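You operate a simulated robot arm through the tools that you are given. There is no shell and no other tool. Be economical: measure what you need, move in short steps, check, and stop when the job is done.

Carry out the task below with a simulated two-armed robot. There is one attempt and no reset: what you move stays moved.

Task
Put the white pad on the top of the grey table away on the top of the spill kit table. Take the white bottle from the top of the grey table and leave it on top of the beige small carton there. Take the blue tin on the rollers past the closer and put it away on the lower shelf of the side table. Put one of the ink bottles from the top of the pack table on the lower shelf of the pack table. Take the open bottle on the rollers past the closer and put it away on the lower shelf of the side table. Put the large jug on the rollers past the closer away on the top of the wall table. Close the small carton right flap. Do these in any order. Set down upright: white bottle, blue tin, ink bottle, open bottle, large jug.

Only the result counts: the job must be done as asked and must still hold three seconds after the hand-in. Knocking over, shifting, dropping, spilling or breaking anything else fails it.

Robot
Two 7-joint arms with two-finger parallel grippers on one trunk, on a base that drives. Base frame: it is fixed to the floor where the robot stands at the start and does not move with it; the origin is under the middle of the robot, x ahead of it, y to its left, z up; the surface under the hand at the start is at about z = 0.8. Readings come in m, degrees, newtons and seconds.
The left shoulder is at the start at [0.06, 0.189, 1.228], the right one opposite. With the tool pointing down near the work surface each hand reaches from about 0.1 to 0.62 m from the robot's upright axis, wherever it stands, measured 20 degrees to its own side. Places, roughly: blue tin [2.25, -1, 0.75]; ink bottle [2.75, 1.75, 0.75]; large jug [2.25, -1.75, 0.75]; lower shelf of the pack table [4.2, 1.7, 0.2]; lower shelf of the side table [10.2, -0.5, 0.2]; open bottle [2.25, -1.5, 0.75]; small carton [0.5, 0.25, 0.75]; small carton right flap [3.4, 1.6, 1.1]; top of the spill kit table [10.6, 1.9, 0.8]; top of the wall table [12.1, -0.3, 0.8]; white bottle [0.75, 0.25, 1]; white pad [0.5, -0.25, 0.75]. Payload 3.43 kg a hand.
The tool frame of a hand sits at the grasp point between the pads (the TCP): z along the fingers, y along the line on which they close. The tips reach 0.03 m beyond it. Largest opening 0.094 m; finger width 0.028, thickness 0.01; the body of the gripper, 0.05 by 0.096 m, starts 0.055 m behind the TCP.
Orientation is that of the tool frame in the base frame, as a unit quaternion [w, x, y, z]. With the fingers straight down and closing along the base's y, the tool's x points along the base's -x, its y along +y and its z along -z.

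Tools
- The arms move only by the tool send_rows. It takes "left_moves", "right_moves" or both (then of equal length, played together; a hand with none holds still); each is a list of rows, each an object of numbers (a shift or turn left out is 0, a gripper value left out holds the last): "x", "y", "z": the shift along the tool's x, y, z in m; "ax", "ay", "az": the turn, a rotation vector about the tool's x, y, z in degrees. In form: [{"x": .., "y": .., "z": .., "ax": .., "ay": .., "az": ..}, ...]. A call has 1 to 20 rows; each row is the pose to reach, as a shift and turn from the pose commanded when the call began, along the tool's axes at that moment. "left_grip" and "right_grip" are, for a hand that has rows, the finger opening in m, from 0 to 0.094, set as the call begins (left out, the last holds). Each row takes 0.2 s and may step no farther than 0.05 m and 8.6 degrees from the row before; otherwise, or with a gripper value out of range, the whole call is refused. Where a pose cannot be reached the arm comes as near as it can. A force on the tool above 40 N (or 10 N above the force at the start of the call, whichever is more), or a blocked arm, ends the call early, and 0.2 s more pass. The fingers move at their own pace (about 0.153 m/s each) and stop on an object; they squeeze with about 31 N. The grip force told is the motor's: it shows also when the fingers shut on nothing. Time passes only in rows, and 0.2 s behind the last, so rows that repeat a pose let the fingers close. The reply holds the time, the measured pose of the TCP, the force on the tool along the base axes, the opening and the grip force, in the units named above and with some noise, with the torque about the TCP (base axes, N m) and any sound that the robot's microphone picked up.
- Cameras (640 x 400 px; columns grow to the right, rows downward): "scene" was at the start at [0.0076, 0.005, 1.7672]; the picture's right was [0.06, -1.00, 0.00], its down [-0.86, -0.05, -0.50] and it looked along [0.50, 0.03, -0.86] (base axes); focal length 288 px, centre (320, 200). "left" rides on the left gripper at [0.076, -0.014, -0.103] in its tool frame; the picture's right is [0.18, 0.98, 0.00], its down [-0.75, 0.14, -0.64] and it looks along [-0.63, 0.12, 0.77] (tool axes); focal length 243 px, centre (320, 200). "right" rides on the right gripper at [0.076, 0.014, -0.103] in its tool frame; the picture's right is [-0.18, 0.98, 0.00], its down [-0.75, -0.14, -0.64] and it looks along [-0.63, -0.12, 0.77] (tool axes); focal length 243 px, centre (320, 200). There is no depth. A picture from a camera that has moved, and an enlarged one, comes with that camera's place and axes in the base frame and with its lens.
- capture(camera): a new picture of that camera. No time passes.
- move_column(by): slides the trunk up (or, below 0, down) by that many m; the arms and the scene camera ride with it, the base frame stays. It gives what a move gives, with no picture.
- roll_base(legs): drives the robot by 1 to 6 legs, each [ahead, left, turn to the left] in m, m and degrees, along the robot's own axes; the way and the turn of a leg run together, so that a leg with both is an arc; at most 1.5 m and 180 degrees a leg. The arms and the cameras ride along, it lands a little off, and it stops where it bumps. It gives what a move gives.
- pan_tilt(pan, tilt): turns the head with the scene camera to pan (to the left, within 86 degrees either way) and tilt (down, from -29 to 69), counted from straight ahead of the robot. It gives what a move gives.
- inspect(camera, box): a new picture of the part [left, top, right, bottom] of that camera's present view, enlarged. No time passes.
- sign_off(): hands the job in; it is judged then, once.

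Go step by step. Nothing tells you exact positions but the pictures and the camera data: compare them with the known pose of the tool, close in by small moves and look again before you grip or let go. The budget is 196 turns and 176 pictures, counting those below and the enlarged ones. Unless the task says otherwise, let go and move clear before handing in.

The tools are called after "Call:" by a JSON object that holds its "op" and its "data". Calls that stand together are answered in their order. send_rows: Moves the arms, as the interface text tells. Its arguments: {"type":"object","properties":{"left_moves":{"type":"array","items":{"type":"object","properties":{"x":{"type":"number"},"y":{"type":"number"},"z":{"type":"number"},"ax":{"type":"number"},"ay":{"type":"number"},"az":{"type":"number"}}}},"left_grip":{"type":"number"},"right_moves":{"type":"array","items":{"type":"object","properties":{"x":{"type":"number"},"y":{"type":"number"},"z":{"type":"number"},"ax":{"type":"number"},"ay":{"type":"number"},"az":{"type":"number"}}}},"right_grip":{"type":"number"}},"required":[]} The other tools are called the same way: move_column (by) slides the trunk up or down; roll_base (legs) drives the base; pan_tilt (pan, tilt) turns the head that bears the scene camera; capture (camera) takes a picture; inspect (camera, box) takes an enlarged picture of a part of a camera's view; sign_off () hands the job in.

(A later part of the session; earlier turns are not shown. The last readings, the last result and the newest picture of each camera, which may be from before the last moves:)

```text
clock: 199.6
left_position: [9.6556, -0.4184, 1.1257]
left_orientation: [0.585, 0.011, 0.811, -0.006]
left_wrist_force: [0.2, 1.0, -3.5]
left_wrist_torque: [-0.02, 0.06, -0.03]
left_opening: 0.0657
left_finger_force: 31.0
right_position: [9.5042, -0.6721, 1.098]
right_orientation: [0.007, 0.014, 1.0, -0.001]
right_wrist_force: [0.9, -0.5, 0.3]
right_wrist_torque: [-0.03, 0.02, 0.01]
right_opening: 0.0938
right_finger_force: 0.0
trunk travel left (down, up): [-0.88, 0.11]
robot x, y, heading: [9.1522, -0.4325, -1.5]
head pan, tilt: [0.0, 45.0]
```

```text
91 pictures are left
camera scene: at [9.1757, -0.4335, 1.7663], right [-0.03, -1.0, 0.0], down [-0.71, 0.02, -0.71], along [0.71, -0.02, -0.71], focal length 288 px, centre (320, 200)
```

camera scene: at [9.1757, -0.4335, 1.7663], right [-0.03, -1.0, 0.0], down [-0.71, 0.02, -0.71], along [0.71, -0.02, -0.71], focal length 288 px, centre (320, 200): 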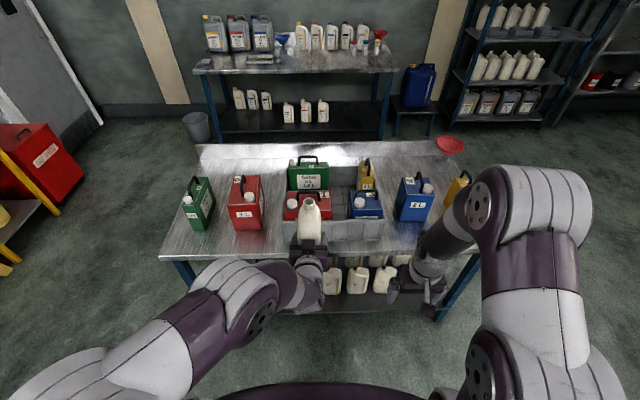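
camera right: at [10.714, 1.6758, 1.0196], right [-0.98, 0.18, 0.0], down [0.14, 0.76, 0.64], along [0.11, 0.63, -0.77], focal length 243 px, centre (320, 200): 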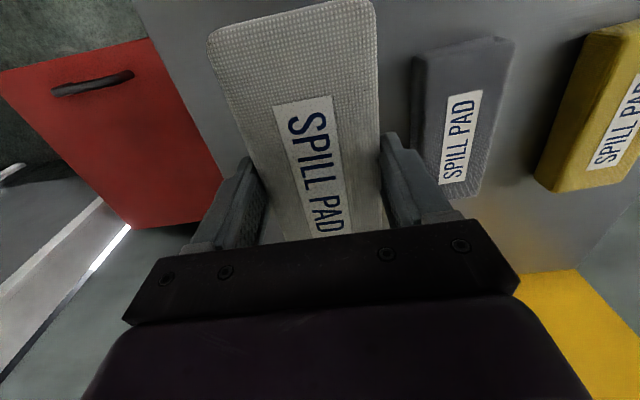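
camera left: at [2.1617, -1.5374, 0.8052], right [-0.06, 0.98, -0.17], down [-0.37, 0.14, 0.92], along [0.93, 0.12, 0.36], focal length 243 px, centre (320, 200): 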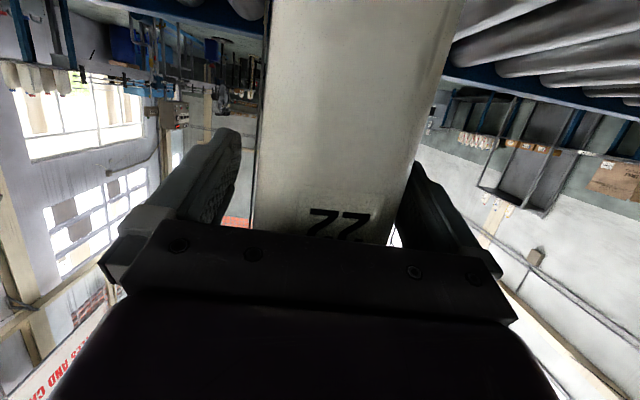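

Call:
{"op": "move_column", "data": {"by": -0.66}}

Call:
{"op": "pan_tilt", "data": {"pan": 0, "tilt": 30}}

Call:
{"op": "capture", "data": {"camera": "scene"}}

Call:
{"op": "capture", "data": {"camera": "left"}}

```text
refused: -0.66 is not a number from -0.4 to 0.4
```

```text
clock: 200.3
left_position: [9.6557, -0.4197, 1.1258]
left_orientation: [0.584, 0.012, 0.811, -0.008]
left_wrist_force: [0.2, -0.4, -4.0]
left_wrist_torque: [-0.01, 0.02, 0.0]
left_opening: 0.0659
left_finger_force: 31.2
right_position: [9.5051, -0.6715, 1.0973]
right_orientation: [0.007, 0.014, 1.0, -0.001]
right_wrist_force: [-1.0, -0.2, 0.1]
right_wrist_torque: [-0.02, -0.01, 0.0]
right_opening: 0.094
right_finger_force: 0.1
trunk travel left (down, up): [-0.88, 0.11]
robot x, y, heading: [9.1512, -0.4379, -1.6]
head pan, tilt: [0.0, 30.0]
```

```text
90 pictures are left
camera scene: at [9.1848, -0.4339, 1.7889], right [-0.03, -1.0, 0.0], down [-0.5, 0.01, -0.87], along [0.87, -0.02, -0.5], focal length 288 px, centre (320, 200)
```

scene: 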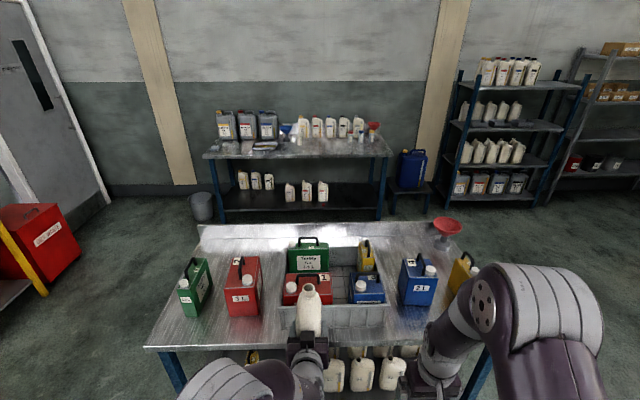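

```text
89 pictures are left
camera left: at [9.5333, -0.4306, 1.0864], right [-0.03, 0.98, -0.17], down [-0.37, 0.15, 0.92], along [0.93, 0.09, 0.36], focal length 243 px, centre (320, 200)
```

left: 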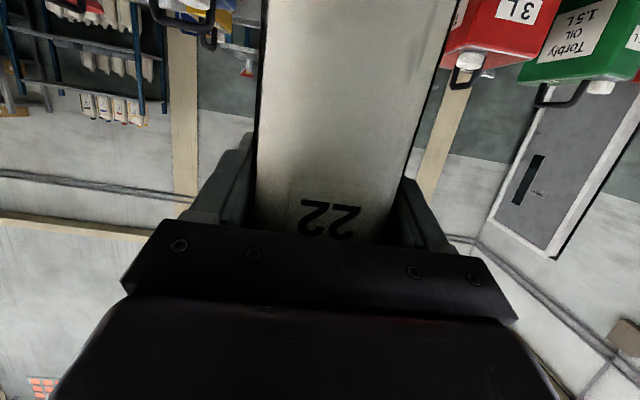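

Call:
{"op": "move_column", "data": {"by": -0.4}}

Call:
{"op": "move_column", "data": {"by": -0.26}}

Call:
{"op": "capture", "data": {"camera": "scene"}}

Call:
{"op": "capture", "data": {"camera": "right"}}

```text
clock: 204.2
left_position: [9.655, -0.4187, 0.727]
left_orientation: [0.585, 0.012, 0.811, -0.007]
left_wrist_force: [0.6, -0.8, -3.0]
left_wrist_torque: [-0.04, 0.06, 0.03]
left_opening: 0.0656
left_finger_force: 30.9
right_position: [9.5041, -0.6731, 0.6968]
right_orientation: [0.007, 0.014, 1.0, -0.001]
right_wrist_force: [0.3, 0.0, 0.1]
right_wrist_torque: [0.02, 0.0, -0.01]
right_opening: 0.094
right_finger_force: 0.1
trunk travel left (down, up): [-0.48, 0.51]
robot x, y, heading: [9.1539, -0.4331, -1.7]
head pan, tilt: [0.0, 30.0]
```

```text
clock: 206.8
left_position: [9.6554, -0.4194, 0.4654]
left_orientation: [0.585, 0.011, 0.811, -0.007]
left_wrist_force: [-0.8, 0.7, -2.8]
left_wrist_torque: [-0.02, 0.09, 0.01]
left_opening: 0.0657
left_finger_force: 31.0
right_position: [9.5035, -0.6709, 0.4385]
right_orientation: [0.007, 0.015, 1.0, -0.001]
right_wrist_force: [0.5, -0.2, 0.3]
right_wrist_torque: [0.01, -0.01, 0.02]
right_opening: 0.094
right_finger_force: 0.1
trunk travel left (down, up): [-0.22, 0.77]
robot x, y, heading: [9.154, -0.4341, -1.7]
head pan, tilt: [0.0, 30.0]
```

```text
88 pictures are left
camera scene: at [9.1845, -0.4337, 1.129], right [-0.03, -1.0, 0.0], down [-0.5, 0.01, -0.87], along [0.87, -0.02, -0.5], focal length 288 px, centre (320, 200)
```

scene: 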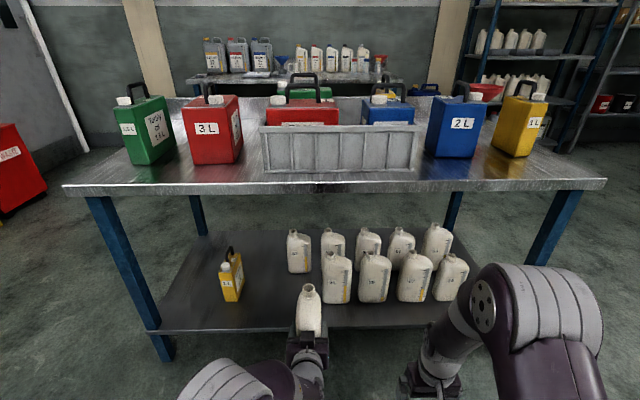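

```text
87 pictures are left
camera right: at [9.4267, -0.6576, 0.539], right [0.21, 0.98, 0.0], down [0.74, -0.16, 0.65], along [0.64, -0.14, -0.76], focal length 243 px, centre (320, 200)
```

right: 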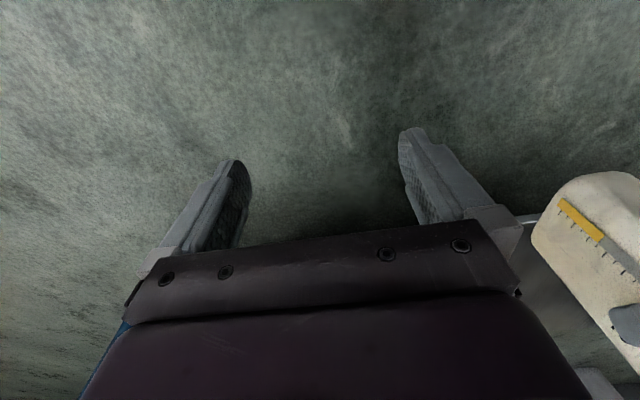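

The lower shelf has a free stretch between the yellow can (y≈−0.09) and the white bottles (y<−0.46). Target for the open bottle: about [9.97,−0.36]. Shift the hand left, then roll closer.

Call:
{"op": "send_rows", "data": {"left_moves": [{"y": 0.03}, {"y": 0.06}]}}

Call:
{"op": "roll_base", "data": {"legs": [[0.13, 0, 1.7]]}}

Call:
{"op": "inspect", "data": {"camera": "scene", "box": [200, 200, 440, 400]}}

```text
clock: 207.4
left_position: [9.6584, -0.3567, 0.4664]
left_orientation: [0.585, 0.01, 0.811, -0.007]
left_wrist_force: [-0.8, 0.2, -3.5]
left_wrist_torque: [-0.01, 0.03, 0.0]
left_opening: 0.066
left_finger_force: 30.8
right_position: [9.5042, -0.6721, 0.4364]
right_orientation: [0.007, 0.013, 1.0, -0.001]
right_wrist_force: [0.3, -0.8, 0.3]
right_wrist_torque: [0.01, 0.02, 0.01]
right_opening: 0.0937
right_finger_force: 0.1
trunk travel left (down, up): [-0.22, 0.77]
robot x, y, heading: [9.1534, -0.4321, -1.6]
head pan, tilt: [0.0, 30.0]
```

```text
clock: 208.7
left_position: [9.7849, -0.3438, 0.4656]
left_orientation: [0.585, -0.001, 0.811, 0.002]
left_wrist_force: [-0.4, -0.2, -3.5]
left_wrist_torque: [0.02, 0.04, 0.01]
left_opening: 0.0657
left_finger_force: 30.8
right_position: [9.6403, -0.6636, 0.4385]
right_orientation: [0.007, -0.001, 1.0, -0.001]
right_wrist_force: [-0.4, -0.2, 0.2]
right_wrist_torque: [0.01, -0.02, 0.0]
right_opening: 0.0938
right_finger_force: 0.1
trunk travel left (down, up): [-0.22, 0.77]
robot x, y, heading: [9.2801, -0.4353, 0.4]
head pan, tilt: [0.0, 30.0]
```

```text
2.00 times, centred on (320, 300) of scene
camera zoom: at [9.3145, -0.4345, 1.1289], right [0.0, -1.0, 0.0], down [-0.5, 0.0, -0.87], along [0.87, 0.0, -0.5], focal length 576 px, centre (320, 0)
```

zoom: 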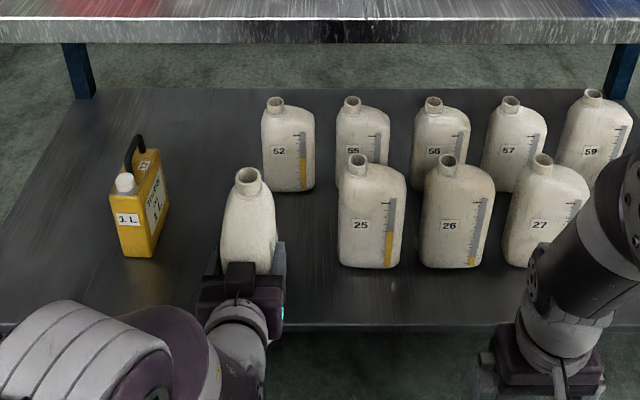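

Call:
{"op": "send_rows", "data": {"left_moves": [{"z": 0.045, "x": 0.001, "y": -0.003}, {"z": 0.09, "x": 0.002, "y": -0.006}, {"z": 0.135, "x": 0.003, "y": -0.009}, {"z": 0.18, "x": 0.0045, "y": -0.011}, {"z": 0.187, "x": 0.025, "y": -0.011}, {"z": 0.194, "x": 0.047, "y": -0.011}, {"z": 0.199, "x": 0.062, "y": -0.011}]}}

Call:
{"op": "inspect", "data": {"camera": "scene", "box": [200, 200, 440, 400]}}

```text
clock: 210.3
left_position: [9.9538, -0.3539, 0.3425]
left_orientation: [0.585, 0.0, 0.811, 0.001]
left_wrist_force: [0.7, 0.4, -3.2]
left_wrist_torque: [-0.04, 0.06, -0.03]
left_opening: 0.0658
left_finger_force: 30.6
right_position: [9.6407, -0.6636, 0.4377]
right_orientation: [0.008, -0.002, 1.0, -0.001]
right_wrist_force: [0.2, 0.3, 0.1]
right_wrist_torque: [0.0, 0.03, 0.02]
right_opening: 0.0942
right_finger_force: 0.0
trunk travel left (down, up): [-0.22, 0.77]
robot x, y, heading: [9.2826, -0.4389, 0.3]
head pan, tilt: [0.0, 30.0]
```

```text
2.00 times, centred on (320, 300) of scene
camera zoom: at [9.3146, -0.4345, 1.129], right [0.0, -1.0, 0.0], down [-0.5, 0.0, -0.87], along [0.87, 0.0, -0.5], focal length 576 px, centre (320, 0)
```

zoom: 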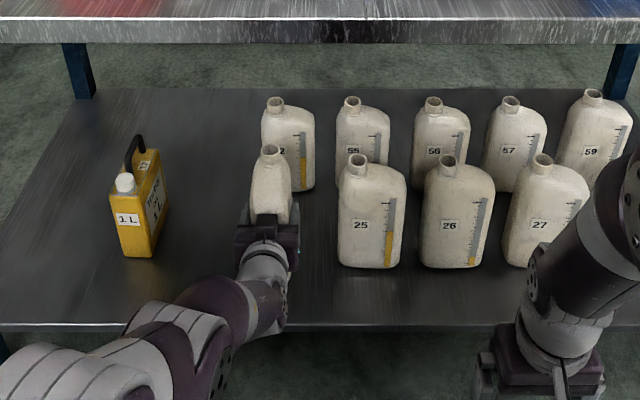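

Call:
{"op": "send_rows", "data": {"left_moves": [{"z": 0.002, "x": 0.007}, {"z": 0.004, "x": 0.013}, {"z": 0.006, "x": 0.018}]}}

Call:
{"op": "send_rows", "data": {"left_moves": [{"z": 0.001, "x": 0.003}, {"z": 0.002, "x": 0.006}, {"z": 0.003, "x": 0.009}]}}

```text
clock: 211.1
left_position: [9.9558, -0.3547, 0.3276]
left_orientation: [0.588, -0.002, 0.809, 0.002]
left_wrist_force: [-2.4, -1.9, 6.5]
left_wrist_torque: [-0.01, -0.28, -0.01]
left_opening: 0.0658
left_finger_force: 31.0
right_position: [9.6395, -0.6629, 0.4393]
right_orientation: [0.008, -0.002, 1.0, -0.001]
right_wrist_force: [0.5, -0.3, -0.8]
right_wrist_torque: [0.04, -0.01, 0.03]
right_opening: 0.0937
right_finger_force: 0.1
trunk travel left (down, up): [-0.22, 0.77]
robot x, y, heading: [9.2879, -0.4362, 0.0]
head pan, tilt: [0.0, 30.0]
```

```text
clock: 211.9
left_position: [9.9551, -0.354, 0.3224]
left_orientation: [0.589, -0.002, 0.808, 0.002]
left_wrist_force: [1.9, 3.4, 31.1]
left_wrist_torque: [0.1, -0.13, -0.03]
left_opening: 0.0666
left_finger_force: 31.7
right_position: [9.6399, -0.6642, 0.4402]
right_orientation: [0.009, 0.0, 1.0, -0.001]
right_wrist_force: [-0.5, 0.3, 0.5]
right_wrist_torque: [-0.03, 0.0, 0.0]
right_opening: 0.0939
right_finger_force: 0.0
trunk travel left (down, up): [-0.22, 0.77]
robot x, y, heading: [9.2811, -0.4376, 0.2]
head pan, tilt: [0.0, 30.0]
```

Firm contact with the shelf; ease up a little, then release and withdraw.

Call:
{"op": "send_rows", "data": {"left_moves": [{"z": -0.0015, "x": -0.005}, {"z": -0.002, "x": -0.006}]}}

Call:
{"op": "send_rows", "data": {"left_moves": [{}, {}], "left_grip": 0.092}}

Call:
{"op": "send_rows", "data": {"left_moves": [{"z": -0.02, "x": 0.006}, {"z": -0.055, "x": 0.018}, {"z": -0.09, "x": 0.03}, {"z": -0.13, "x": 0.042}, {"z": -0.17, "x": 0.05}, {"z": -0.2, "x": 0.05}]}}

Call:
{"op": "inspect", "data": {"camera": "scene", "box": [200, 200, 440, 400]}}

```text
clock: 212.5
left_position: [9.9526, -0.356, 0.3219]
left_orientation: [0.584, 0.001, 0.812, 0.001]
left_wrist_force: [5.6, -0.1, 11.5]
left_wrist_torque: [-0.16, -0.76, 0.08]
left_opening: 0.0661
left_finger_force: 31.0
right_position: [9.6416, -0.6635, 0.438]
right_orientation: [0.009, -0.001, 1.0, 0.0]
right_wrist_force: [-0.7, 0.3, 0.1]
right_wrist_torque: [-0.01, 0.01, -0.03]
right_opening: 0.0943
right_finger_force: 0.0
trunk travel left (down, up): [-0.22, 0.77]
robot x, y, heading: [9.2854, -0.4367, 0.2]
head pan, tilt: [0.0, 30.0]
```

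```text
clock: 213.1
left_position: [9.9542, -0.354, 0.3209]
left_orientation: [0.584, -0.001, 0.812, 0.002]
left_wrist_force: [0.5, 0.3, 0.0]
left_wrist_torque: [0.01, -0.01, 0.01]
left_opening: 0.0921
left_finger_force: 0.0
right_position: [9.6418, -0.6637, 0.4377]
right_orientation: [0.007, -0.001, 1.0, 0.0]
right_wrist_force: [-0.6, 0.0, 0.3]
right_wrist_torque: [-0.01, 0.0, 0.01]
right_opening: 0.094
right_finger_force: 0.0
trunk travel left (down, up): [-0.22, 0.77]
robot x, y, heading: [9.2791, -0.4347, 0.2]
head pan, tilt: [0.0, 30.0]
```

```text
clock: 214.5
left_position: [9.8207, -0.3606, 0.3256]
left_orientation: [0.584, -0.002, 0.812, 0.003]
left_wrist_force: [1.2, -0.3, 0.5]
left_wrist_torque: [0.0, 0.0, 0.0]
left_opening: 0.0919
left_finger_force: 0.0
left hand out of reach, approached as far as the arm can: row 4, 5, 6
right_position: [9.6406, -0.6625, 0.4384]
right_orientation: [0.008, -0.001, 1.0, -0.001]
right_wrist_force: [0.0, 0.5, -0.4]
right_wrist_torque: [0.02, -0.04, 0.03]
right_opening: 0.094
right_finger_force: 0.0
trunk travel left (down, up): [-0.22, 0.77]
robot x, y, heading: [9.2813, -0.4341, 0.1]
head pan, tilt: [0.0, 30.0]
```

```text
2.00 times, centred on (320, 300) of scene
camera zoom: at [9.3142, -0.4345, 1.129], right [0.0, -1.0, 0.0], down [-0.5, 0.0, -0.87], along [0.87, 0.0, -0.5], focal length 576 px, centre (320, 0)
```

zoom: 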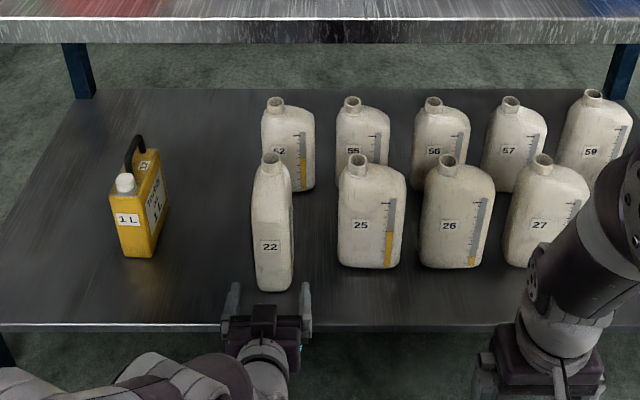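

Open bottle is standing on the shelf. Next the pack table: back off, raise the trunk, and reverse along the aisle.

Call:
{"op": "roll_base", "data": {"legs": [[-0.5, 0, 0], [0, 0.85, 0], [-1.5, 0, 0]]}}

Call:
{"op": "move_column", "data": {"by": 0.4}}

Call:
{"op": "move_column", "data": {"by": 0.3}}

```text
clock: 228.5
left_position: [7.8346, 0.4889, 0.3263]
left_orientation: [0.584, -0.003, 0.812, 0.003]
left_wrist_force: [0.7, -0.2, -0.4]
left_wrist_torque: [0.0, -0.03, 0.05]
left_opening: 0.092
left_finger_force: 0.1
right_position: [7.6557, 0.1853, 0.4375]
right_orientation: [0.007, -0.004, 1.0, -0.001]
right_wrist_force: [-0.4, 0.2, 0.4]
right_wrist_torque: [0.0, -0.03, -0.01]
right_opening: 0.0942
right_finger_force: 0.0
trunk travel left (down, up): [-0.22, 0.77]
robot x, y, heading: [7.2975, 0.4125, 0.1]
head pan, tilt: [0.0, 30.0]
```

```text
clock: 232.4
left_position: [7.8348, 0.4888, 0.7257]
left_orientation: [0.584, -0.003, 0.812, 0.004]
left_wrist_force: [0.1, 0.2, 0.9]
left_wrist_torque: [0.03, -0.02, 0.0]
left_opening: 0.0918
left_finger_force: 0.1
right_position: [7.6577, 0.1861, 0.8377]
right_orientation: [0.007, -0.003, 1.0, -0.001]
right_wrist_force: [-0.1, -0.1, -0.5]
right_wrist_torque: [-0.03, -0.03, 0.0]
right_opening: 0.0939
right_finger_force: 0.0
trunk travel left (down, up): [-0.62, 0.37]
robot x, y, heading: [7.2988, 0.4099, 0.6]
head pan, tilt: [0.0, 30.0]
```

```text
clock: 235.4
left_position: [7.8358, 0.4884, 1.0263]
left_orientation: [0.584, -0.003, 0.812, 0.003]
left_wrist_force: [0.5, -0.7, -0.3]
left_wrist_torque: [0.02, -0.01, 0.01]
left_opening: 0.092
left_finger_force: 0.1
right_position: [7.6571, 0.1861, 1.1371]
right_orientation: [0.007, -0.003, 1.0, -0.001]
right_wrist_force: [0.5, 0.6, -0.1]
right_wrist_torque: [0.02, 0.01, -0.03]
right_opening: 0.0938
right_finger_force: 0.1
trunk travel left (down, up): [-0.92, 0.07]
robot x, y, heading: [7.2968, 0.4126, 0.4]
head pan, tilt: [0.0, 30.0]
```

Call:
{"op": "roll_base", "data": {"legs": [[-1.3, 0, -0.4], [-1.3, 0, 0], [-1.2, 0, 0], [0, 0, 90]]}}

Call:
{"op": "pan_tilt", "data": {"pan": 0, "tilt": 35}}

Call:
{"op": "capture", "data": {"camera": "scene"}}

```text
clock: 257.8
left_position: [3.3702, 0.9039, 1.0264]
left_orientation: [-0.402, 0.588, -0.561, -0.422]
left_wrist_force: [-0.5, -0.7, -0.4]
left_wrist_torque: [0.04, 0.0, 0.01]
left_opening: 0.0921
left_finger_force: 0.0
right_position: [3.6797, 0.7379, 1.1374]
right_orientation: [-0.005, 0.723, -0.69, -0.004]
right_wrist_force: [-0.2, 1.2, 0.0]
right_wrist_torque: [0.0, 0.0, -0.01]
right_opening: 0.094
right_finger_force: 0.0
trunk travel left (down, up): [-0.92, 0.07]
robot x, y, heading: [3.4707, 0.3685, 92.6]
head pan, tilt: [0.0, 30.0]
```

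```text
clock: 258.4
left_position: [3.3689, 0.9051, 1.026]
left_orientation: [-0.401, 0.588, -0.56, -0.424]
left_wrist_force: [0.0, 0.4, -0.2]
left_wrist_torque: [-0.03, 0.0, -0.02]
left_opening: 0.0922
left_finger_force: 0.0
right_position: [3.6797, 0.7374, 1.138]
right_orientation: [-0.006, 0.723, -0.69, -0.004]
right_wrist_force: [0.2, -0.3, 0.5]
right_wrist_torque: [-0.02, 0.0, 0.0]
right_opening: 0.0939
right_finger_force: 0.1
trunk travel left (down, up): [-0.92, 0.07]
robot x, y, heading: [3.4683, 0.3694, 92.8]
head pan, tilt: [0.0, 35.0]
```

```text
83 pictures are left
camera scene: at [3.4684, 0.3991, 1.8212], right [1.0, 0.05, 0.0], down [0.03, -0.57, -0.82], along [-0.04, 0.82, -0.57], focal length 288 px, centre (320, 200)
```

scene: 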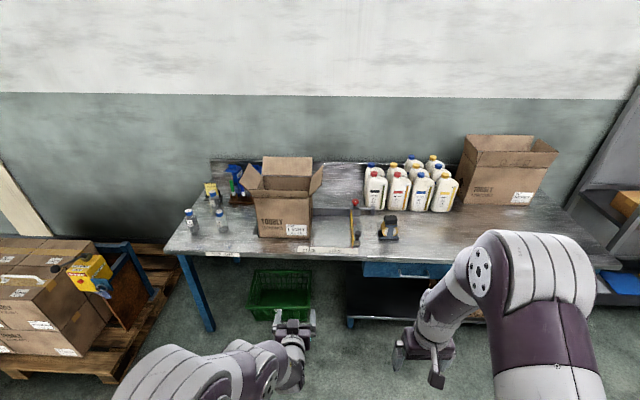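

Call:
{"op": "inspect", "data": {"camera": "scene", "box": [180, 140, 340, 250]}}

Call:
{"op": "inspect", "data": {"camera": "scene", "box": [330, 120, 580, 350]}}

```text
3.64 times, centred on (260, 195) of scene
camera zoom: at [3.4684, 0.3991, 1.8212], right [1.0, 0.05, 0.0], down [0.03, -0.57, -0.82], along [-0.04, 0.82, -0.57], focal length 1047 px, centre (538, 218)
```

zoom: 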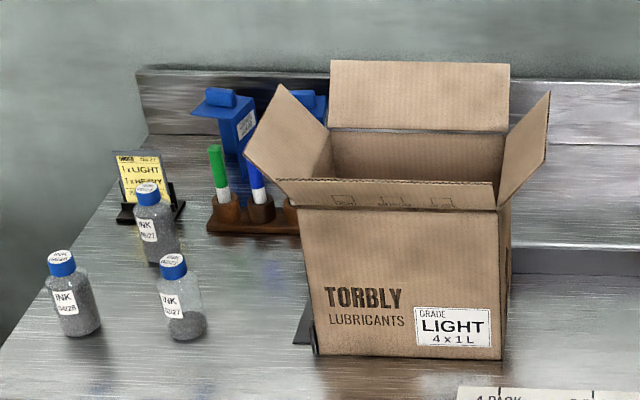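

```text
1.74 times, centred on (455, 235) of scene
camera zoom: at [3.4684, 0.3991, 1.8212], right [1.0, 0.05, 0.0], down [0.03, -0.57, -0.82], along [-0.04, 0.82, -0.57], focal length 501 px, centre (85, 139)
```

zoom: 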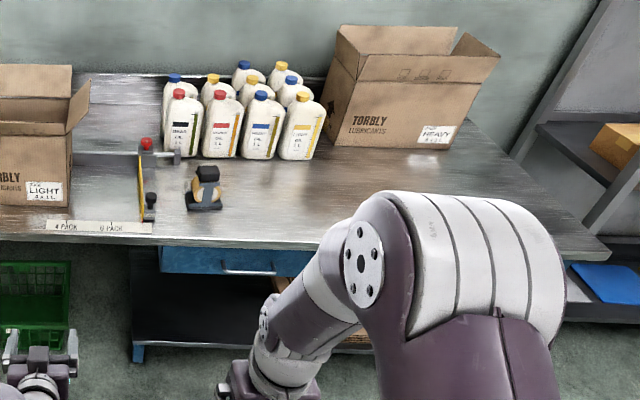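

The small carton (x 3.09–3.37, y 1.51–1.69, top z≈1.06) has its right flap leaning outward. I tuck the left hand away from the carton and roll in so the right hand lines up with the flap and the left with the ink bottles.

Call:
{"op": "send_rows", "data": {"left_moves": [{"z": -0.036, "x": -0.013, "y": 0.03, "ay": 4.4}, {"z": -0.066, "x": -0.027, "y": 0.06, "ay": 8.8}, {"z": -0.098, "x": -0.04, "y": 0.09, "ay": 13.2}, {"z": -0.13, "x": -0.05, "y": 0.12, "ay": 17.6}, {"z": -0.16, "x": -0.06, "y": 0.15, "ay": 22}]}}

Call:
{"op": "roll_base", "data": {"legs": [[0, 0.2, -2.7], [0.55, 0, 0]]}}

Call:
{"op": "pan_tilt", "data": {"pan": 0, "tilt": 45}}

Call:
{"op": "capture", "data": {"camera": "scene"}}

```text
clock: 259.6
left_position: [3.2896, 0.7746, 1.1385]
left_orientation: [-0.27, 0.657, -0.63, -0.314]
left_wrist_force: [0.8, -0.4, 0.3]
left_wrist_torque: [-0.01, -0.01, 0.0]
left_opening: 0.0922
left_finger_force: 0.0
left hand out of reach, approached as far as the arm can: row 1, 2, 3, 4, 5
right_position: [3.6804, 0.7384, 1.1376]
right_orientation: [-0.005, 0.723, -0.69, -0.005]
right_wrist_force: [0.2, 0.3, -0.5]
right_wrist_torque: [0.02, -0.02, 0.03]
right_opening: 0.0941
right_finger_force: 0.0
trunk travel left (down, up): [-0.92, 0.07]
robot x, y, heading: [3.4749, 0.3707, 92.9]
head pan, tilt: [0.0, 35.0]
```

```text
clock: 264.0
left_position: [3.1126, 1.3346, 1.1391]
left_orientation: [0.279, -0.64, 0.647, 0.307]
left_wrist_force: [0.5, -0.2, -0.5]
left_wrist_torque: [0.03, 0.02, -0.03]
left_opening: 0.092
left_finger_force: 0.1
right_position: [3.5033, 1.2766, 1.1377]
right_orientation: [0.006, -0.705, 0.709, 0.005]
right_wrist_force: [0.2, 0.4, -0.5]
right_wrist_torque: [0.0, 0.0, 0.0]
right_opening: 0.094
right_finger_force: 0.1
trunk travel left (down, up): [-0.92, 0.07]
robot x, y, heading: [3.2728, 0.9225, 89.8]
head pan, tilt: [0.0, 35.0]
```

```text
clock: 264.7
left_position: [3.1126, 1.3371, 1.1378]
left_orientation: [0.278, -0.64, 0.647, 0.307]
left_wrist_force: [0.3, -0.2, -0.3]
left_wrist_torque: [0.0, 0.03, 0.01]
left_opening: 0.0921
left_finger_force: 0.1
right_position: [3.504, 1.2786, 1.1368]
right_orientation: [0.005, -0.704, 0.71, 0.004]
right_wrist_force: [-0.3, 0.5, -0.2]
right_wrist_torque: [0.01, -0.01, -0.01]
right_opening: 0.0941
right_finger_force: 0.0
trunk travel left (down, up): [-0.92, 0.07]
robot x, y, heading: [3.2719, 0.9254, 89.8]
head pan, tilt: [0.0, 45.0]
```

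```text
80 pictures are left
camera scene: at [3.2724, 0.9453, 1.8064], right [1.0, -0.01, 0.0], down [-0.01, -0.71, -0.71], along [0.01, 0.71, -0.71], focal length 288 px, centre (320, 200)
```

scene: 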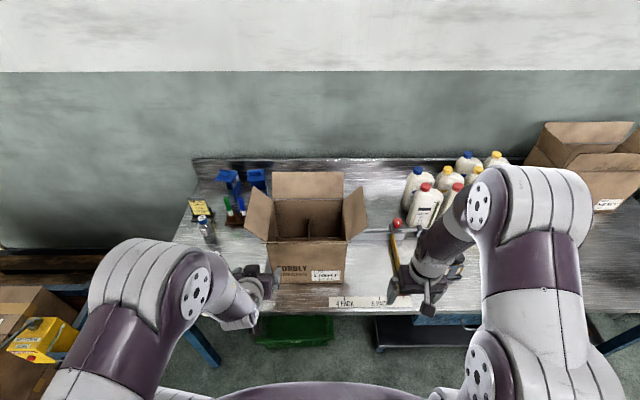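

Call:
{"op": "inspect", "data": {"camera": "scene", "box": [230, 160, 410, 300]}}

Call:
{"op": "capture", "data": {"camera": "right"}}

```text
2.86 times, centred on (320, 230) of scene
camera zoom: at [3.2724, 0.9453, 1.8064], right [1.0, -0.01, 0.0], down [-0.01, -0.71, -0.71], along [0.01, 0.71, -0.71], focal length 823 px, centre (320, 114)
```

zoom: 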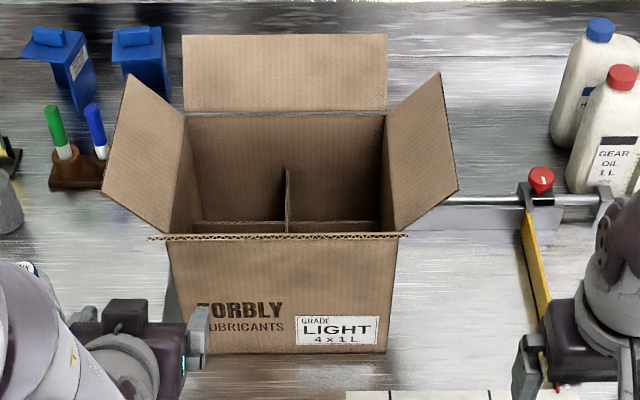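

```text
78 pictures are left
camera right: at [3.4878, 1.1983, 1.239], right [-0.98, 0.19, 0.0], down [0.15, 0.74, 0.65], along [0.12, 0.64, -0.76], focal length 243 px, centre (320, 200)
```

right: 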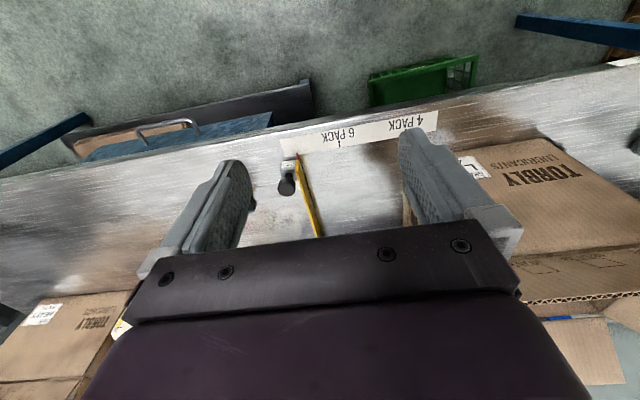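

Call:
{"op": "send_rows", "data": {"left_moves": [{"y": 0.045, "z": -0.013, "x": -0.015}, {"y": 0.09, "z": -0.026, "x": -0.03}, {"y": 0.135, "z": -0.038, "x": -0.045}, {"y": 0.18, "z": -0.051, "x": -0.061}, {"y": 0.22, "z": -0.051, "x": -0.061}], "right_moves": [{"z": -0.015}, {"z": -0.03}, {"z": -0.045}, {"z": -0.06}, {"z": -0.06}], "right_grip": 0.0}}

Call:
{"op": "roll_base", "data": {"legs": [[0.12, 0, 0]]}}

Call:
{"op": "capture", "data": {"camera": "scene"}}

```text
clock: 265.9
left_position: [3.1072, 1.3165, 1.1876]
left_orientation: [0.278, -0.64, 0.646, 0.309]
left_wrist_force: [0.5, -0.9, -0.3]
left_wrist_torque: [-0.02, 0.01, -0.04]
left_opening: 0.0919
left_finger_force: 0.1
left hand out of reach, approached as far as the arm can: row 1, 2, 3, 4, 5
right_position: [3.5016, 1.277, 1.1984]
right_orientation: [0.006, -0.704, 0.71, 0.004]
right_wrist_force: [0.3, 1.1, 0.3]
right_wrist_torque: [-0.01, -0.01, -0.02]
right_opening: 0.0
right_finger_force: 31.1
trunk travel left (down, up): [-0.92, 0.07]
robot x, y, heading: [3.2727, 0.9241, 89.6]
head pan, tilt: [0.0, 45.0]
```

```text
clock: 267.2
left_position: [3.1084, 1.4334, 1.1868]
left_orientation: [0.277, -0.64, 0.646, 0.309]
left_wrist_force: [0.3, -0.5, 0.2]
left_wrist_torque: [0.0, 0.03, -0.02]
left_opening: 0.0921
left_finger_force: 0.1
right_position: [3.5027, 1.3944, 1.1988]
right_orientation: [0.007, -0.705, 0.709, 0.006]
right_wrist_force: [-0.1, 0.0, 1.0]
right_wrist_torque: [0.0, -0.01, 0.05]
right_opening: 0.0
right_finger_force: 30.9
trunk travel left (down, up): [-0.92, 0.07]
robot x, y, heading: [3.2691, 1.0384, 89.6]
head pan, tilt: [0.0, 45.0]
```

```text
77 pictures are left
camera scene: at [3.2733, 1.062, 1.8064], right [1.0, -0.01, 0.0], down [-0.01, -0.71, -0.71], along [0.01, 0.71, -0.71], focal length 288 px, centre (320, 200)
```

scene: 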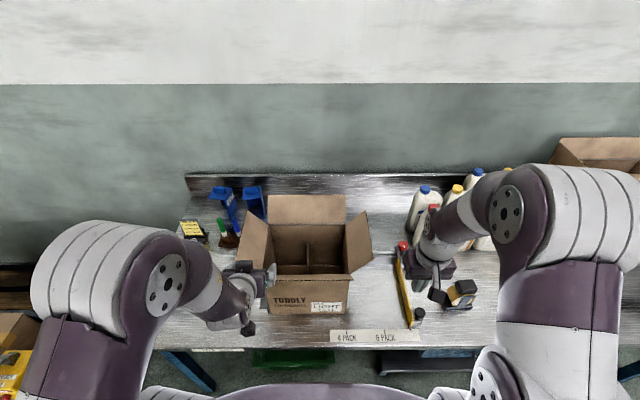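

Call:
{"op": "send_rows", "data": {"left_moves": [{"ay": 8, "z": -0.02}, {"ay": 16, "z": -0.03, "y": 0.03}, {"ay": 24, "z": -0.04, "y": 0.06}, {"ay": 32, "z": -0.05, "y": 0.09}, {"ay": 40, "z": -0.05, "y": 0.12}, {"ay": 44, "z": -0.05, "y": 0.16}]}}

```text
clock: 268.6
left_position: [2.9554, 1.3468, 1.1622]
left_orientation: [-0.03, 0.709, -0.703, -0.045]
left_wrist_force: [-0.6, -0.2, -0.2]
left_wrist_torque: [0.02, -0.03, 0.01]
left_opening: 0.092
left_finger_force: 0.1
left hand out of reach, approached as far as the arm can: row 5, 6
right_position: [3.5014, 1.3969, 1.1983]
right_orientation: [0.006, -0.705, 0.709, 0.004]
right_wrist_force: [0.0, 0.4, 0.3]
right_wrist_torque: [-0.04, -0.01, -0.01]
right_opening: 0.0001
right_finger_force: 31.1
trunk travel left (down, up): [-0.92, 0.07]
robot x, y, heading: [3.2733, 1.0433, 89.9]
head pan, tilt: [0.0, 45.0]
```

Call:
{"op": "send_rows", "data": {"right_moves": [{"x": -0.045, "y": 0.0}, {"x": -0.09, "y": 0.005}, {"x": -0.135, "y": 0.01}, {"x": -0.18, "y": 0.015}, {"x": -0.198, "y": 0.016}, {"x": -0.198, "y": 0.016, "z": 0.04}, {"x": -0.198, "y": 0.016, "z": 0.068}]}}

Call:
{"op": "inspect", "data": {"camera": "scene", "box": [230, 160, 480, 330]}}

Call:
{"op": "capture", "data": {"camera": "right"}}

```text
clock: 270.2
left_position: [2.9579, 1.3482, 1.1642]
left_orientation: [-0.029, 0.709, -0.703, -0.046]
left_wrist_force: [-0.1, 0.2, -0.6]
left_wrist_torque: [-0.03, 0.01, -0.04]
left_opening: 0.0921
left_finger_force: 0.1
right_position: [3.488, 1.5971, 1.133]
right_orientation: [0.005, -0.705, 0.709, 0.004]
right_wrist_force: [-0.5, 0.0, -0.1]
right_wrist_torque: [0.0, -0.01, -0.02]
right_opening: 0.0
right_finger_force: 31.3
trunk travel left (down, up): [-0.92, 0.07]
robot x, y, heading: [3.2734, 1.0451, 89.8]
head pan, tilt: [0.0, 45.0]
```

```text
2.35 times, centred on (355, 245) of scene
camera zoom: at [3.2738, 1.0657, 1.8064], right [1.0, -0.01, 0.0], down [-0.01, -0.71, -0.71], along [0.01, 0.71, -0.71], focal length 677 px, centre (238, 94)
```

zoom: 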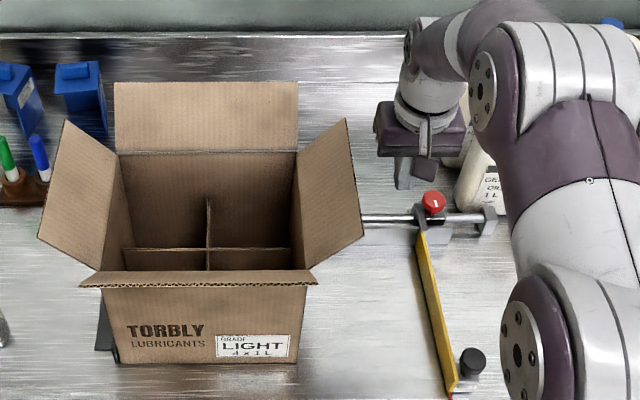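

```text
75 pictures are left
camera right: at [3.474, 1.517, 1.235], right [-0.98, 0.19, 0.0], down [0.15, 0.74, 0.65], along [0.12, 0.64, -0.76], focal length 243 px, centre (320, 200)
```

right: 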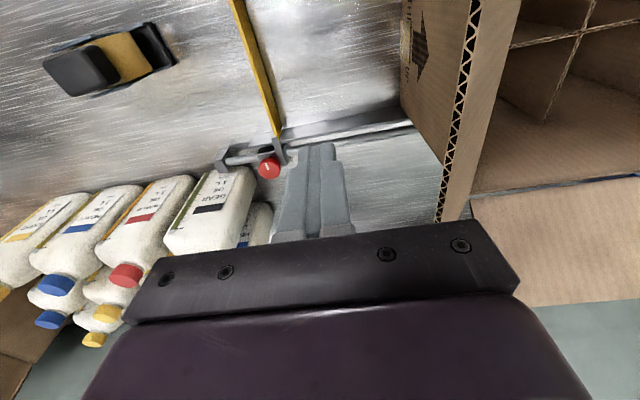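

Finger is right of the flap. Sweep left to push it over.

Call:
{"op": "send_rows", "data": {"right_moves": [{"y": 0.03}, {"y": 0.06}, {"y": 0.09}, {"y": 0.12}, {"y": 0.145}, {"y": 0.17}, {"y": 0.19}]}}

Call:
{"op": "inspect", "data": {"camera": "scene", "box": [230, 160, 480, 330]}}

```text
clock: 270.9
left_position: [2.9587, 1.3443, 1.1636]
left_orientation: [-0.03, 0.708, -0.704, -0.048]
left_wrist_force: [-1.2, -0.9, -0.2]
left_wrist_torque: [-0.02, 0.02, -0.01]
left_opening: 0.0921
left_finger_force: 0.0
right_position: [3.4201, 1.5977, 1.1404]
right_orientation: [0.01, -0.703, 0.711, 0.007]
right_wrist_force: [8.9, -7.1, 16.2]
right_wrist_torque: [-0.19, 0.13, 0.18]
right_opening: 0.0002
right_finger_force: 31.3
trunk travel left (down, up): [-0.92, 0.07]
robot x, y, heading: [3.2713, 1.0424, 89.3]
head pan, tilt: [0.0, 45.0]
stopped in row 3 (right hand): the force on the tool passed its limit at 45 N (the readings are from after the stop); the commanded pose is now the measured one
```

```text
2.35 times, centred on (355, 245) of scene
camera zoom: at [3.2754, 1.0612, 1.8064], right [1.0, -0.01, 0.0], down [-0.01, -0.71, -0.71], along [0.01, 0.71, -0.71], focal length 677 px, centre (238, 94)
```

zoom: 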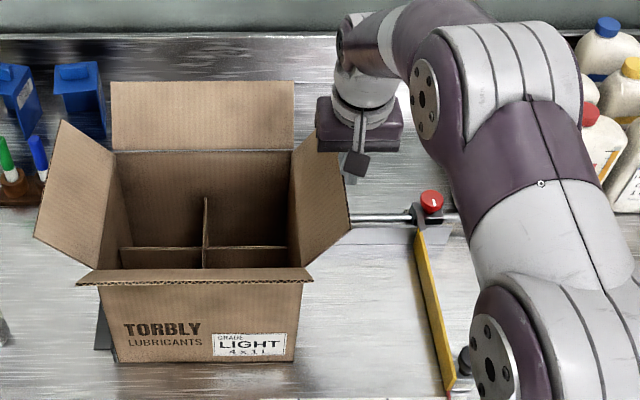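

Call:
{"op": "capture", "data": {"camera": "right"}}

Call:
{"op": "inspect", "data": {"camera": "scene", "box": [320, 180, 400, 240]}}

```text
73 pictures are left
camera right: at [3.4048, 1.5171, 1.2409], right [-0.98, 0.19, 0.0], down [0.15, 0.74, 0.66], along [0.13, 0.65, -0.75], focal length 243 px, centre (320, 200)
```

right: 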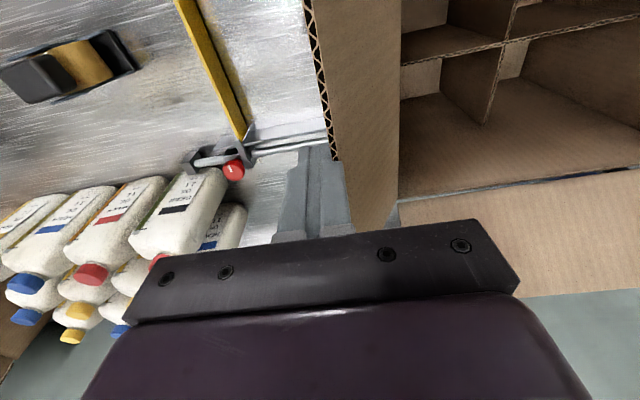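

```text
6.67 times, centred on (360, 210) of scene
camera zoom: at [3.2754, 1.0612, 1.8064], right [1.0, -0.01, 0.0], down [-0.01, -0.71, -0.71], along [0.01, 0.71, -0.71], focal length 1919 px, centre (53, 133)
```

zoom: 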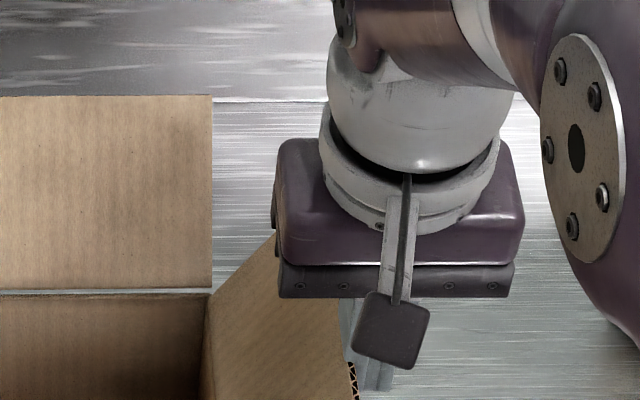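

The gripper body catches the flap's edge. I back off, raise 35 mm so only the fingertips push, and go slower.

Call:
{"op": "send_rows", "data": {"right_moves": [{"y": -0.02}, {"y": -0.03, "z": -0.02}, {"y": -0.03, "z": -0.04}]}}

Call:
{"op": "send_rows", "data": {"right_moves": [{"y": 0.012}, {"y": 0.024}, {"y": 0.036}, {"y": 0.048}, {"y": 0.06}, {"y": 0.072}, {"y": 0.084}, {"y": 0.096}]}}

Call:
{"op": "inspect", "data": {"camera": "scene", "box": [230, 160, 480, 330]}}

```text
clock: 271.7
left_position: [2.9574, 1.3464, 1.163]
left_orientation: [-0.03, 0.708, -0.704, -0.047]
left_wrist_force: [0.5, -1.1, -0.7]
left_wrist_torque: [0.02, -0.02, 0.0]
left_opening: 0.092
left_finger_force: 0.1
right_position: [3.4476, 1.597, 1.1792]
right_orientation: [0.009, -0.704, 0.71, 0.006]
right_wrist_force: [-0.5, -0.1, 0.4]
right_wrist_torque: [0.05, -0.02, -0.01]
right_opening: 0.0004
right_finger_force: 31.2
trunk travel left (down, up): [-0.92, 0.07]
robot x, y, heading: [3.2714, 1.045, 89.5]
head pan, tilt: [0.0, 45.0]
```

```text
clock: 273.5
left_position: [2.9578, 1.347, 1.1629]
left_orientation: [-0.029, 0.708, -0.704, -0.047]
left_wrist_force: [-0.5, -0.4, -0.4]
left_wrist_torque: [0.01, -0.01, 0.0]
left_opening: 0.0921
left_finger_force: 0.0
right_position: [3.3513, 1.5984, 1.1793]
right_orientation: [0.01, -0.704, 0.711, 0.007]
right_wrist_force: [-0.1, 0.3, 0.0]
right_wrist_torque: [0.0, 0.01, 0.01]
right_opening: 0.0
right_finger_force: 30.8
trunk travel left (down, up): [-0.92, 0.07]
robot x, y, heading: [3.2773, 1.039, 89.5]
head pan, tilt: [0.0, 45.0]
```

```text
2.35 times, centred on (355, 245) of scene
camera zoom: at [3.2726, 1.0644, 1.8063], right [1.0, -0.01, 0.0], down [-0.01, -0.71, -0.71], along [0.01, 0.71, -0.71], focal length 677 px, centre (238, 94)
```

zoom: 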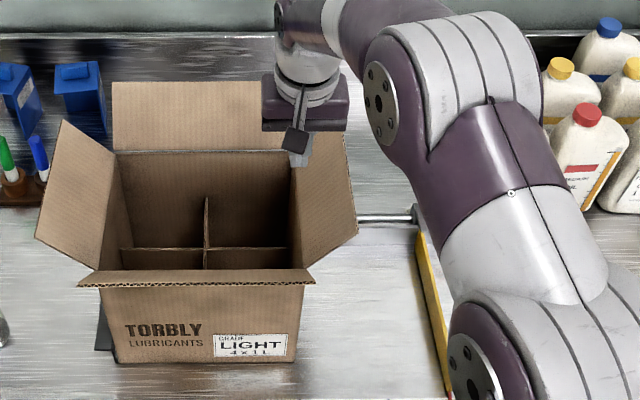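

Call:
{"op": "send_rows", "data": {"right_moves": [{"y": -0.04}, {"y": -0.08}, {"y": -0.115}, {"y": -0.115, "z": 0.03}]}}

Call:
{"op": "send_rows", "data": {"right_moves": [{"y": 0.01}, {"y": 0.02}, {"y": 0.03}, {"y": 0.04}, {"y": 0.05}, {"y": 0.06}, {"y": 0.07}]}}

Call:
{"op": "inspect", "data": {"camera": "scene", "box": [230, 160, 480, 330]}}

Call:
{"op": "capture", "data": {"camera": "right"}}

```text
clock: 274.5
left_position: [2.9575, 1.3487, 1.1633]
left_orientation: [-0.03, 0.708, -0.704, -0.047]
left_wrist_force: [-0.1, 0.6, -0.4]
left_wrist_torque: [0.02, -0.01, 0.06]
left_opening: 0.092
left_finger_force: 0.1
right_position: [3.4676, 1.5977, 1.1498]
right_orientation: [0.009, -0.704, 0.711, 0.007]
right_wrist_force: [-0.2, 0.7, -1.2]
right_wrist_torque: [0.01, 0.02, 0.03]
right_opening: 0.0
right_finger_force: 31.0
trunk travel left (down, up): [-0.92, 0.07]
robot x, y, heading: [3.2729, 1.0403, 89.4]
head pan, tilt: [0.0, 45.0]
```

```text
clock: 276.1
left_position: [2.9575, 1.3458, 1.1628]
left_orientation: [-0.03, 0.708, -0.704, -0.047]
left_wrist_force: [0.4, -0.9, -0.5]
left_wrist_torque: [0.02, -0.05, -0.01]
left_opening: 0.0919
left_finger_force: 0.1
right_position: [3.3947, 1.5986, 1.1505]
right_orientation: [0.008, -0.704, 0.711, 0.008]
right_wrist_force: [1.7, -0.4, 6.4]
right_wrist_torque: [-0.11, 0.04, 0.02]
right_opening: 0.0001
right_finger_force: 31.0
trunk travel left (down, up): [-0.92, 0.07]
robot x, y, heading: [3.2733, 1.0426, 89.8]
head pan, tilt: [0.0, 45.0]
```

```text
2.35 times, centred on (355, 245) of scene
camera zoom: at [3.2732, 1.0633, 1.8065], right [1.0, -0.01, 0.0], down [-0.01, -0.71, -0.71], along [0.01, 0.71, -0.71], focal length 677 px, centre (238, 94)
```

zoom: 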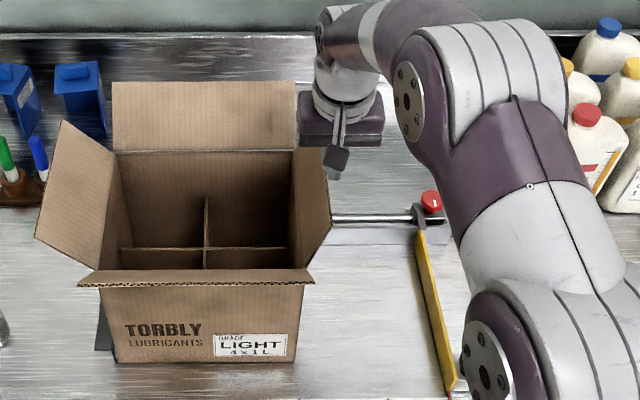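

```text
69 pictures are left
camera right: at [3.3805, 1.5183, 1.2509], right [-0.98, 0.19, 0.0], down [0.15, 0.74, 0.66], along [0.13, 0.65, -0.75], focal length 243 px, centre (320, 200)
```

right: 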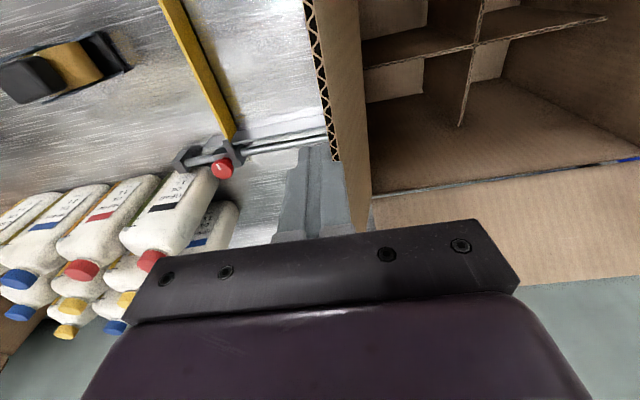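

The flap is turning now. Keep pushing slowly left.

Call:
{"op": "send_rows", "data": {"right_moves": [{"y": 0.01, "z": -0.003}, {"y": 0.02, "z": -0.005}, {"y": 0.03, "z": -0.005}, {"y": 0.04, "z": -0.005}, {"y": 0.05, "z": -0.003}, {"y": 0.06, "z": 0.0}, {"y": 0.07, "z": 0.004}, {"y": 0.08, "z": 0.008}, {"y": 0.09, "z": 0.012}]}}

Call:
{"op": "inspect", "data": {"camera": "scene", "box": [230, 160, 480, 330]}}

```text
clock: 278.1
left_position: [2.9575, 1.3472, 1.1642]
left_orientation: [-0.03, 0.708, -0.704, -0.047]
left_wrist_force: [0.8, -0.2, -0.7]
left_wrist_torque: [-0.01, 0.02, -0.01]
left_opening: 0.0919
left_finger_force: 0.1
right_position: [3.3058, 1.6021, 1.1372]
right_orientation: [0.009, -0.703, 0.711, 0.007]
right_wrist_force: [-0.2, 0.4, 1.2]
right_wrist_torque: [0.01, 0.03, 0.02]
right_opening: 0.0
right_finger_force: 31.5
trunk travel left (down, up): [-0.92, 0.07]
robot x, y, heading: [3.2699, 1.0412, 89.4]
head pan, tilt: [0.0, 45.0]
```

```text
2.35 times, centred on (355, 245) of scene
camera zoom: at [3.2729, 1.0646, 1.8064], right [1.0, -0.01, 0.0], down [-0.01, -0.71, -0.71], along [0.01, 0.71, -0.71], focal length 677 px, centre (238, 94)
```

zoom: 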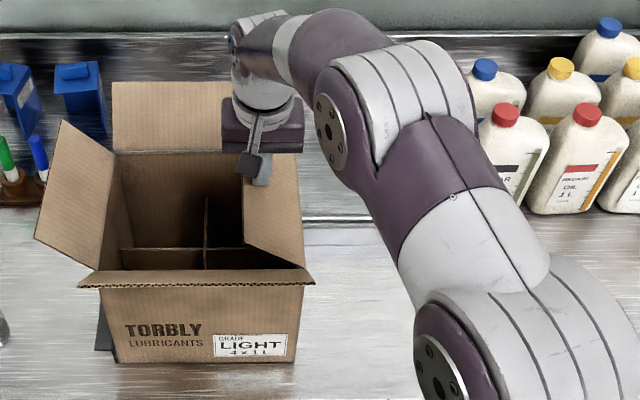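

Call:
{"op": "send_rows", "data": {"right_moves": [{"z": 0.01, "y": 0.003}, {"z": 0.02, "y": 0.006}, {"z": 0.03, "y": 0.008}, {"z": 0.04, "y": 0.01}, {"z": 0.047, "y": 0.01}]}}

Call:
{"op": "inspect", "data": {"camera": "scene", "box": [230, 160, 480, 330]}}

```text
clock: 279.3
left_position: [2.9579, 1.3475, 1.1637]
left_orientation: [-0.029, 0.708, -0.704, -0.047]
left_wrist_force: [0.0, 0.0, -0.6]
left_wrist_torque: [0.01, 0.0, 0.03]
left_opening: 0.0917
left_finger_force: 0.0
right_position: [3.2963, 1.6024, 1.0887]
right_orientation: [0.009, -0.703, 0.711, 0.007]
right_wrist_force: [0.1, -0.4, -1.7]
right_wrist_torque: [-0.02, 0.04, -0.01]
right_opening: 0.0002
right_finger_force: 30.7
trunk travel left (down, up): [-0.92, 0.07]
robot x, y, heading: [3.2718, 1.0404, 89.7]
head pan, tilt: [0.0, 45.0]
```

```text
2.35 times, centred on (355, 245) of scene
camera zoom: at [3.2732, 1.0647, 1.8064], right [1.0, -0.01, 0.0], down [-0.01, -0.71, -0.71], along [0.01, 0.71, -0.71], focal length 677 px, centre (238, 94)
```

zoom: 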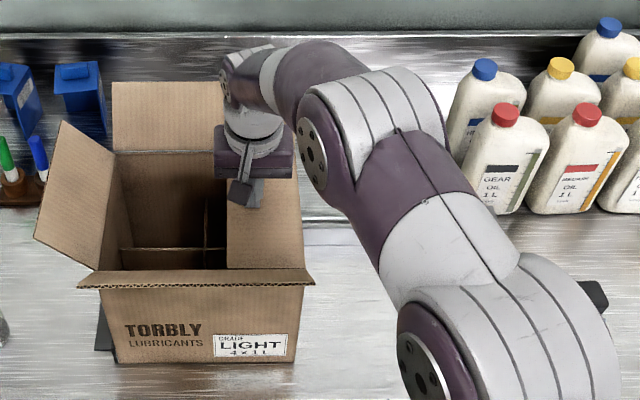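

Call:
{"op": "send_rows", "data": {"right_moves": [{"z": 0.006}, {"z": 0.012}, {"z": 0.016}]}}

Call:
{"op": "send_rows", "data": {"right_moves": [{"z": -0.03}, {"z": -0.07}, {"z": -0.11}, {"z": -0.13}, {"z": -0.13, "y": -0.04}, {"z": -0.13, "y": -0.08}, {"z": -0.13, "y": -0.12}, {"z": -0.13, "y": -0.16}, {"z": -0.13, "y": -0.2}]}}

Call:
{"op": "inspect", "data": {"camera": "scene", "box": [230, 160, 480, 330]}}

```text
clock: 280.0
left_position: [2.9585, 1.3417, 1.1654]
left_orientation: [-0.031, 0.709, -0.703, -0.05]
left_wrist_force: [0.0, 0.5, 0.9]
left_wrist_torque: [-0.01, 0.01, -0.03]
left_opening: 0.0917
left_finger_force: 0.0
right_position: [3.2955, 1.6022, 1.0875]
right_orientation: [0.015, -0.703, 0.711, 0.015]
right_wrist_force: [6.0, -15.7, 54.5]
right_wrist_torque: [-1.99, -0.3, 0.17]
right_opening: 0.0001
right_finger_force: 30.8
trunk travel left (down, up): [-0.92, 0.07]
robot x, y, heading: [3.2729, 1.0399, 89.5]
head pan, tilt: [0.0, 45.0]
stopped in row 3 (right hand): the force on the tool passed its limit at 44 N (the readings are from after the stop); the commanded pose is now the measured one
```

```text
clock: 282.0
left_position: [2.9593, 1.3464, 1.1649]
left_orientation: [-0.028, 0.709, -0.703, -0.047]
left_wrist_force: [-0.1, 0.3, -0.1]
left_wrist_torque: [0.0, 0.0, -0.02]
left_opening: 0.0919
left_finger_force: 0.1
right_position: [3.4976, 1.5988, 1.2104]
right_orientation: [0.012, -0.703, 0.711, 0.012]
right_wrist_force: [0.7, -0.3, -0.7]
right_wrist_torque: [0.0, -0.02, -0.01]
right_opening: 0.0002
right_finger_force: 30.8
right hand out of reach, approached as far as the arm can: row 4, 5
trunk travel left (down, up): [-0.92, 0.07]
robot x, y, heading: [3.2731, 1.0419, 89.6]
head pan, tilt: [0.0, 45.0]
```

```text
2.35 times, centred on (355, 245) of scene
camera zoom: at [3.2755, 1.0648, 1.8063], right [1.0, -0.01, 0.0], down [-0.01, -0.71, -0.71], along [0.01, 0.71, -0.71], focal length 677 px, centre (238, 94)
```

zoom: 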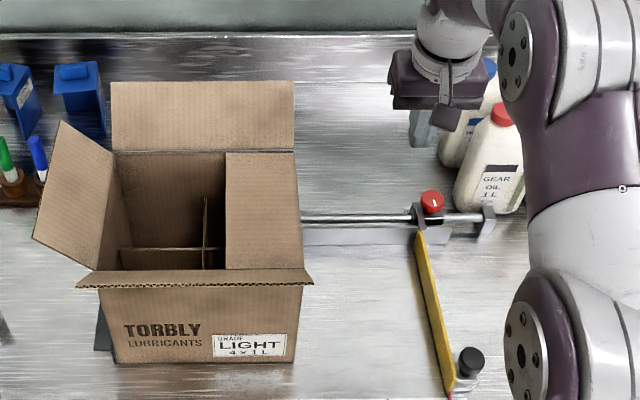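

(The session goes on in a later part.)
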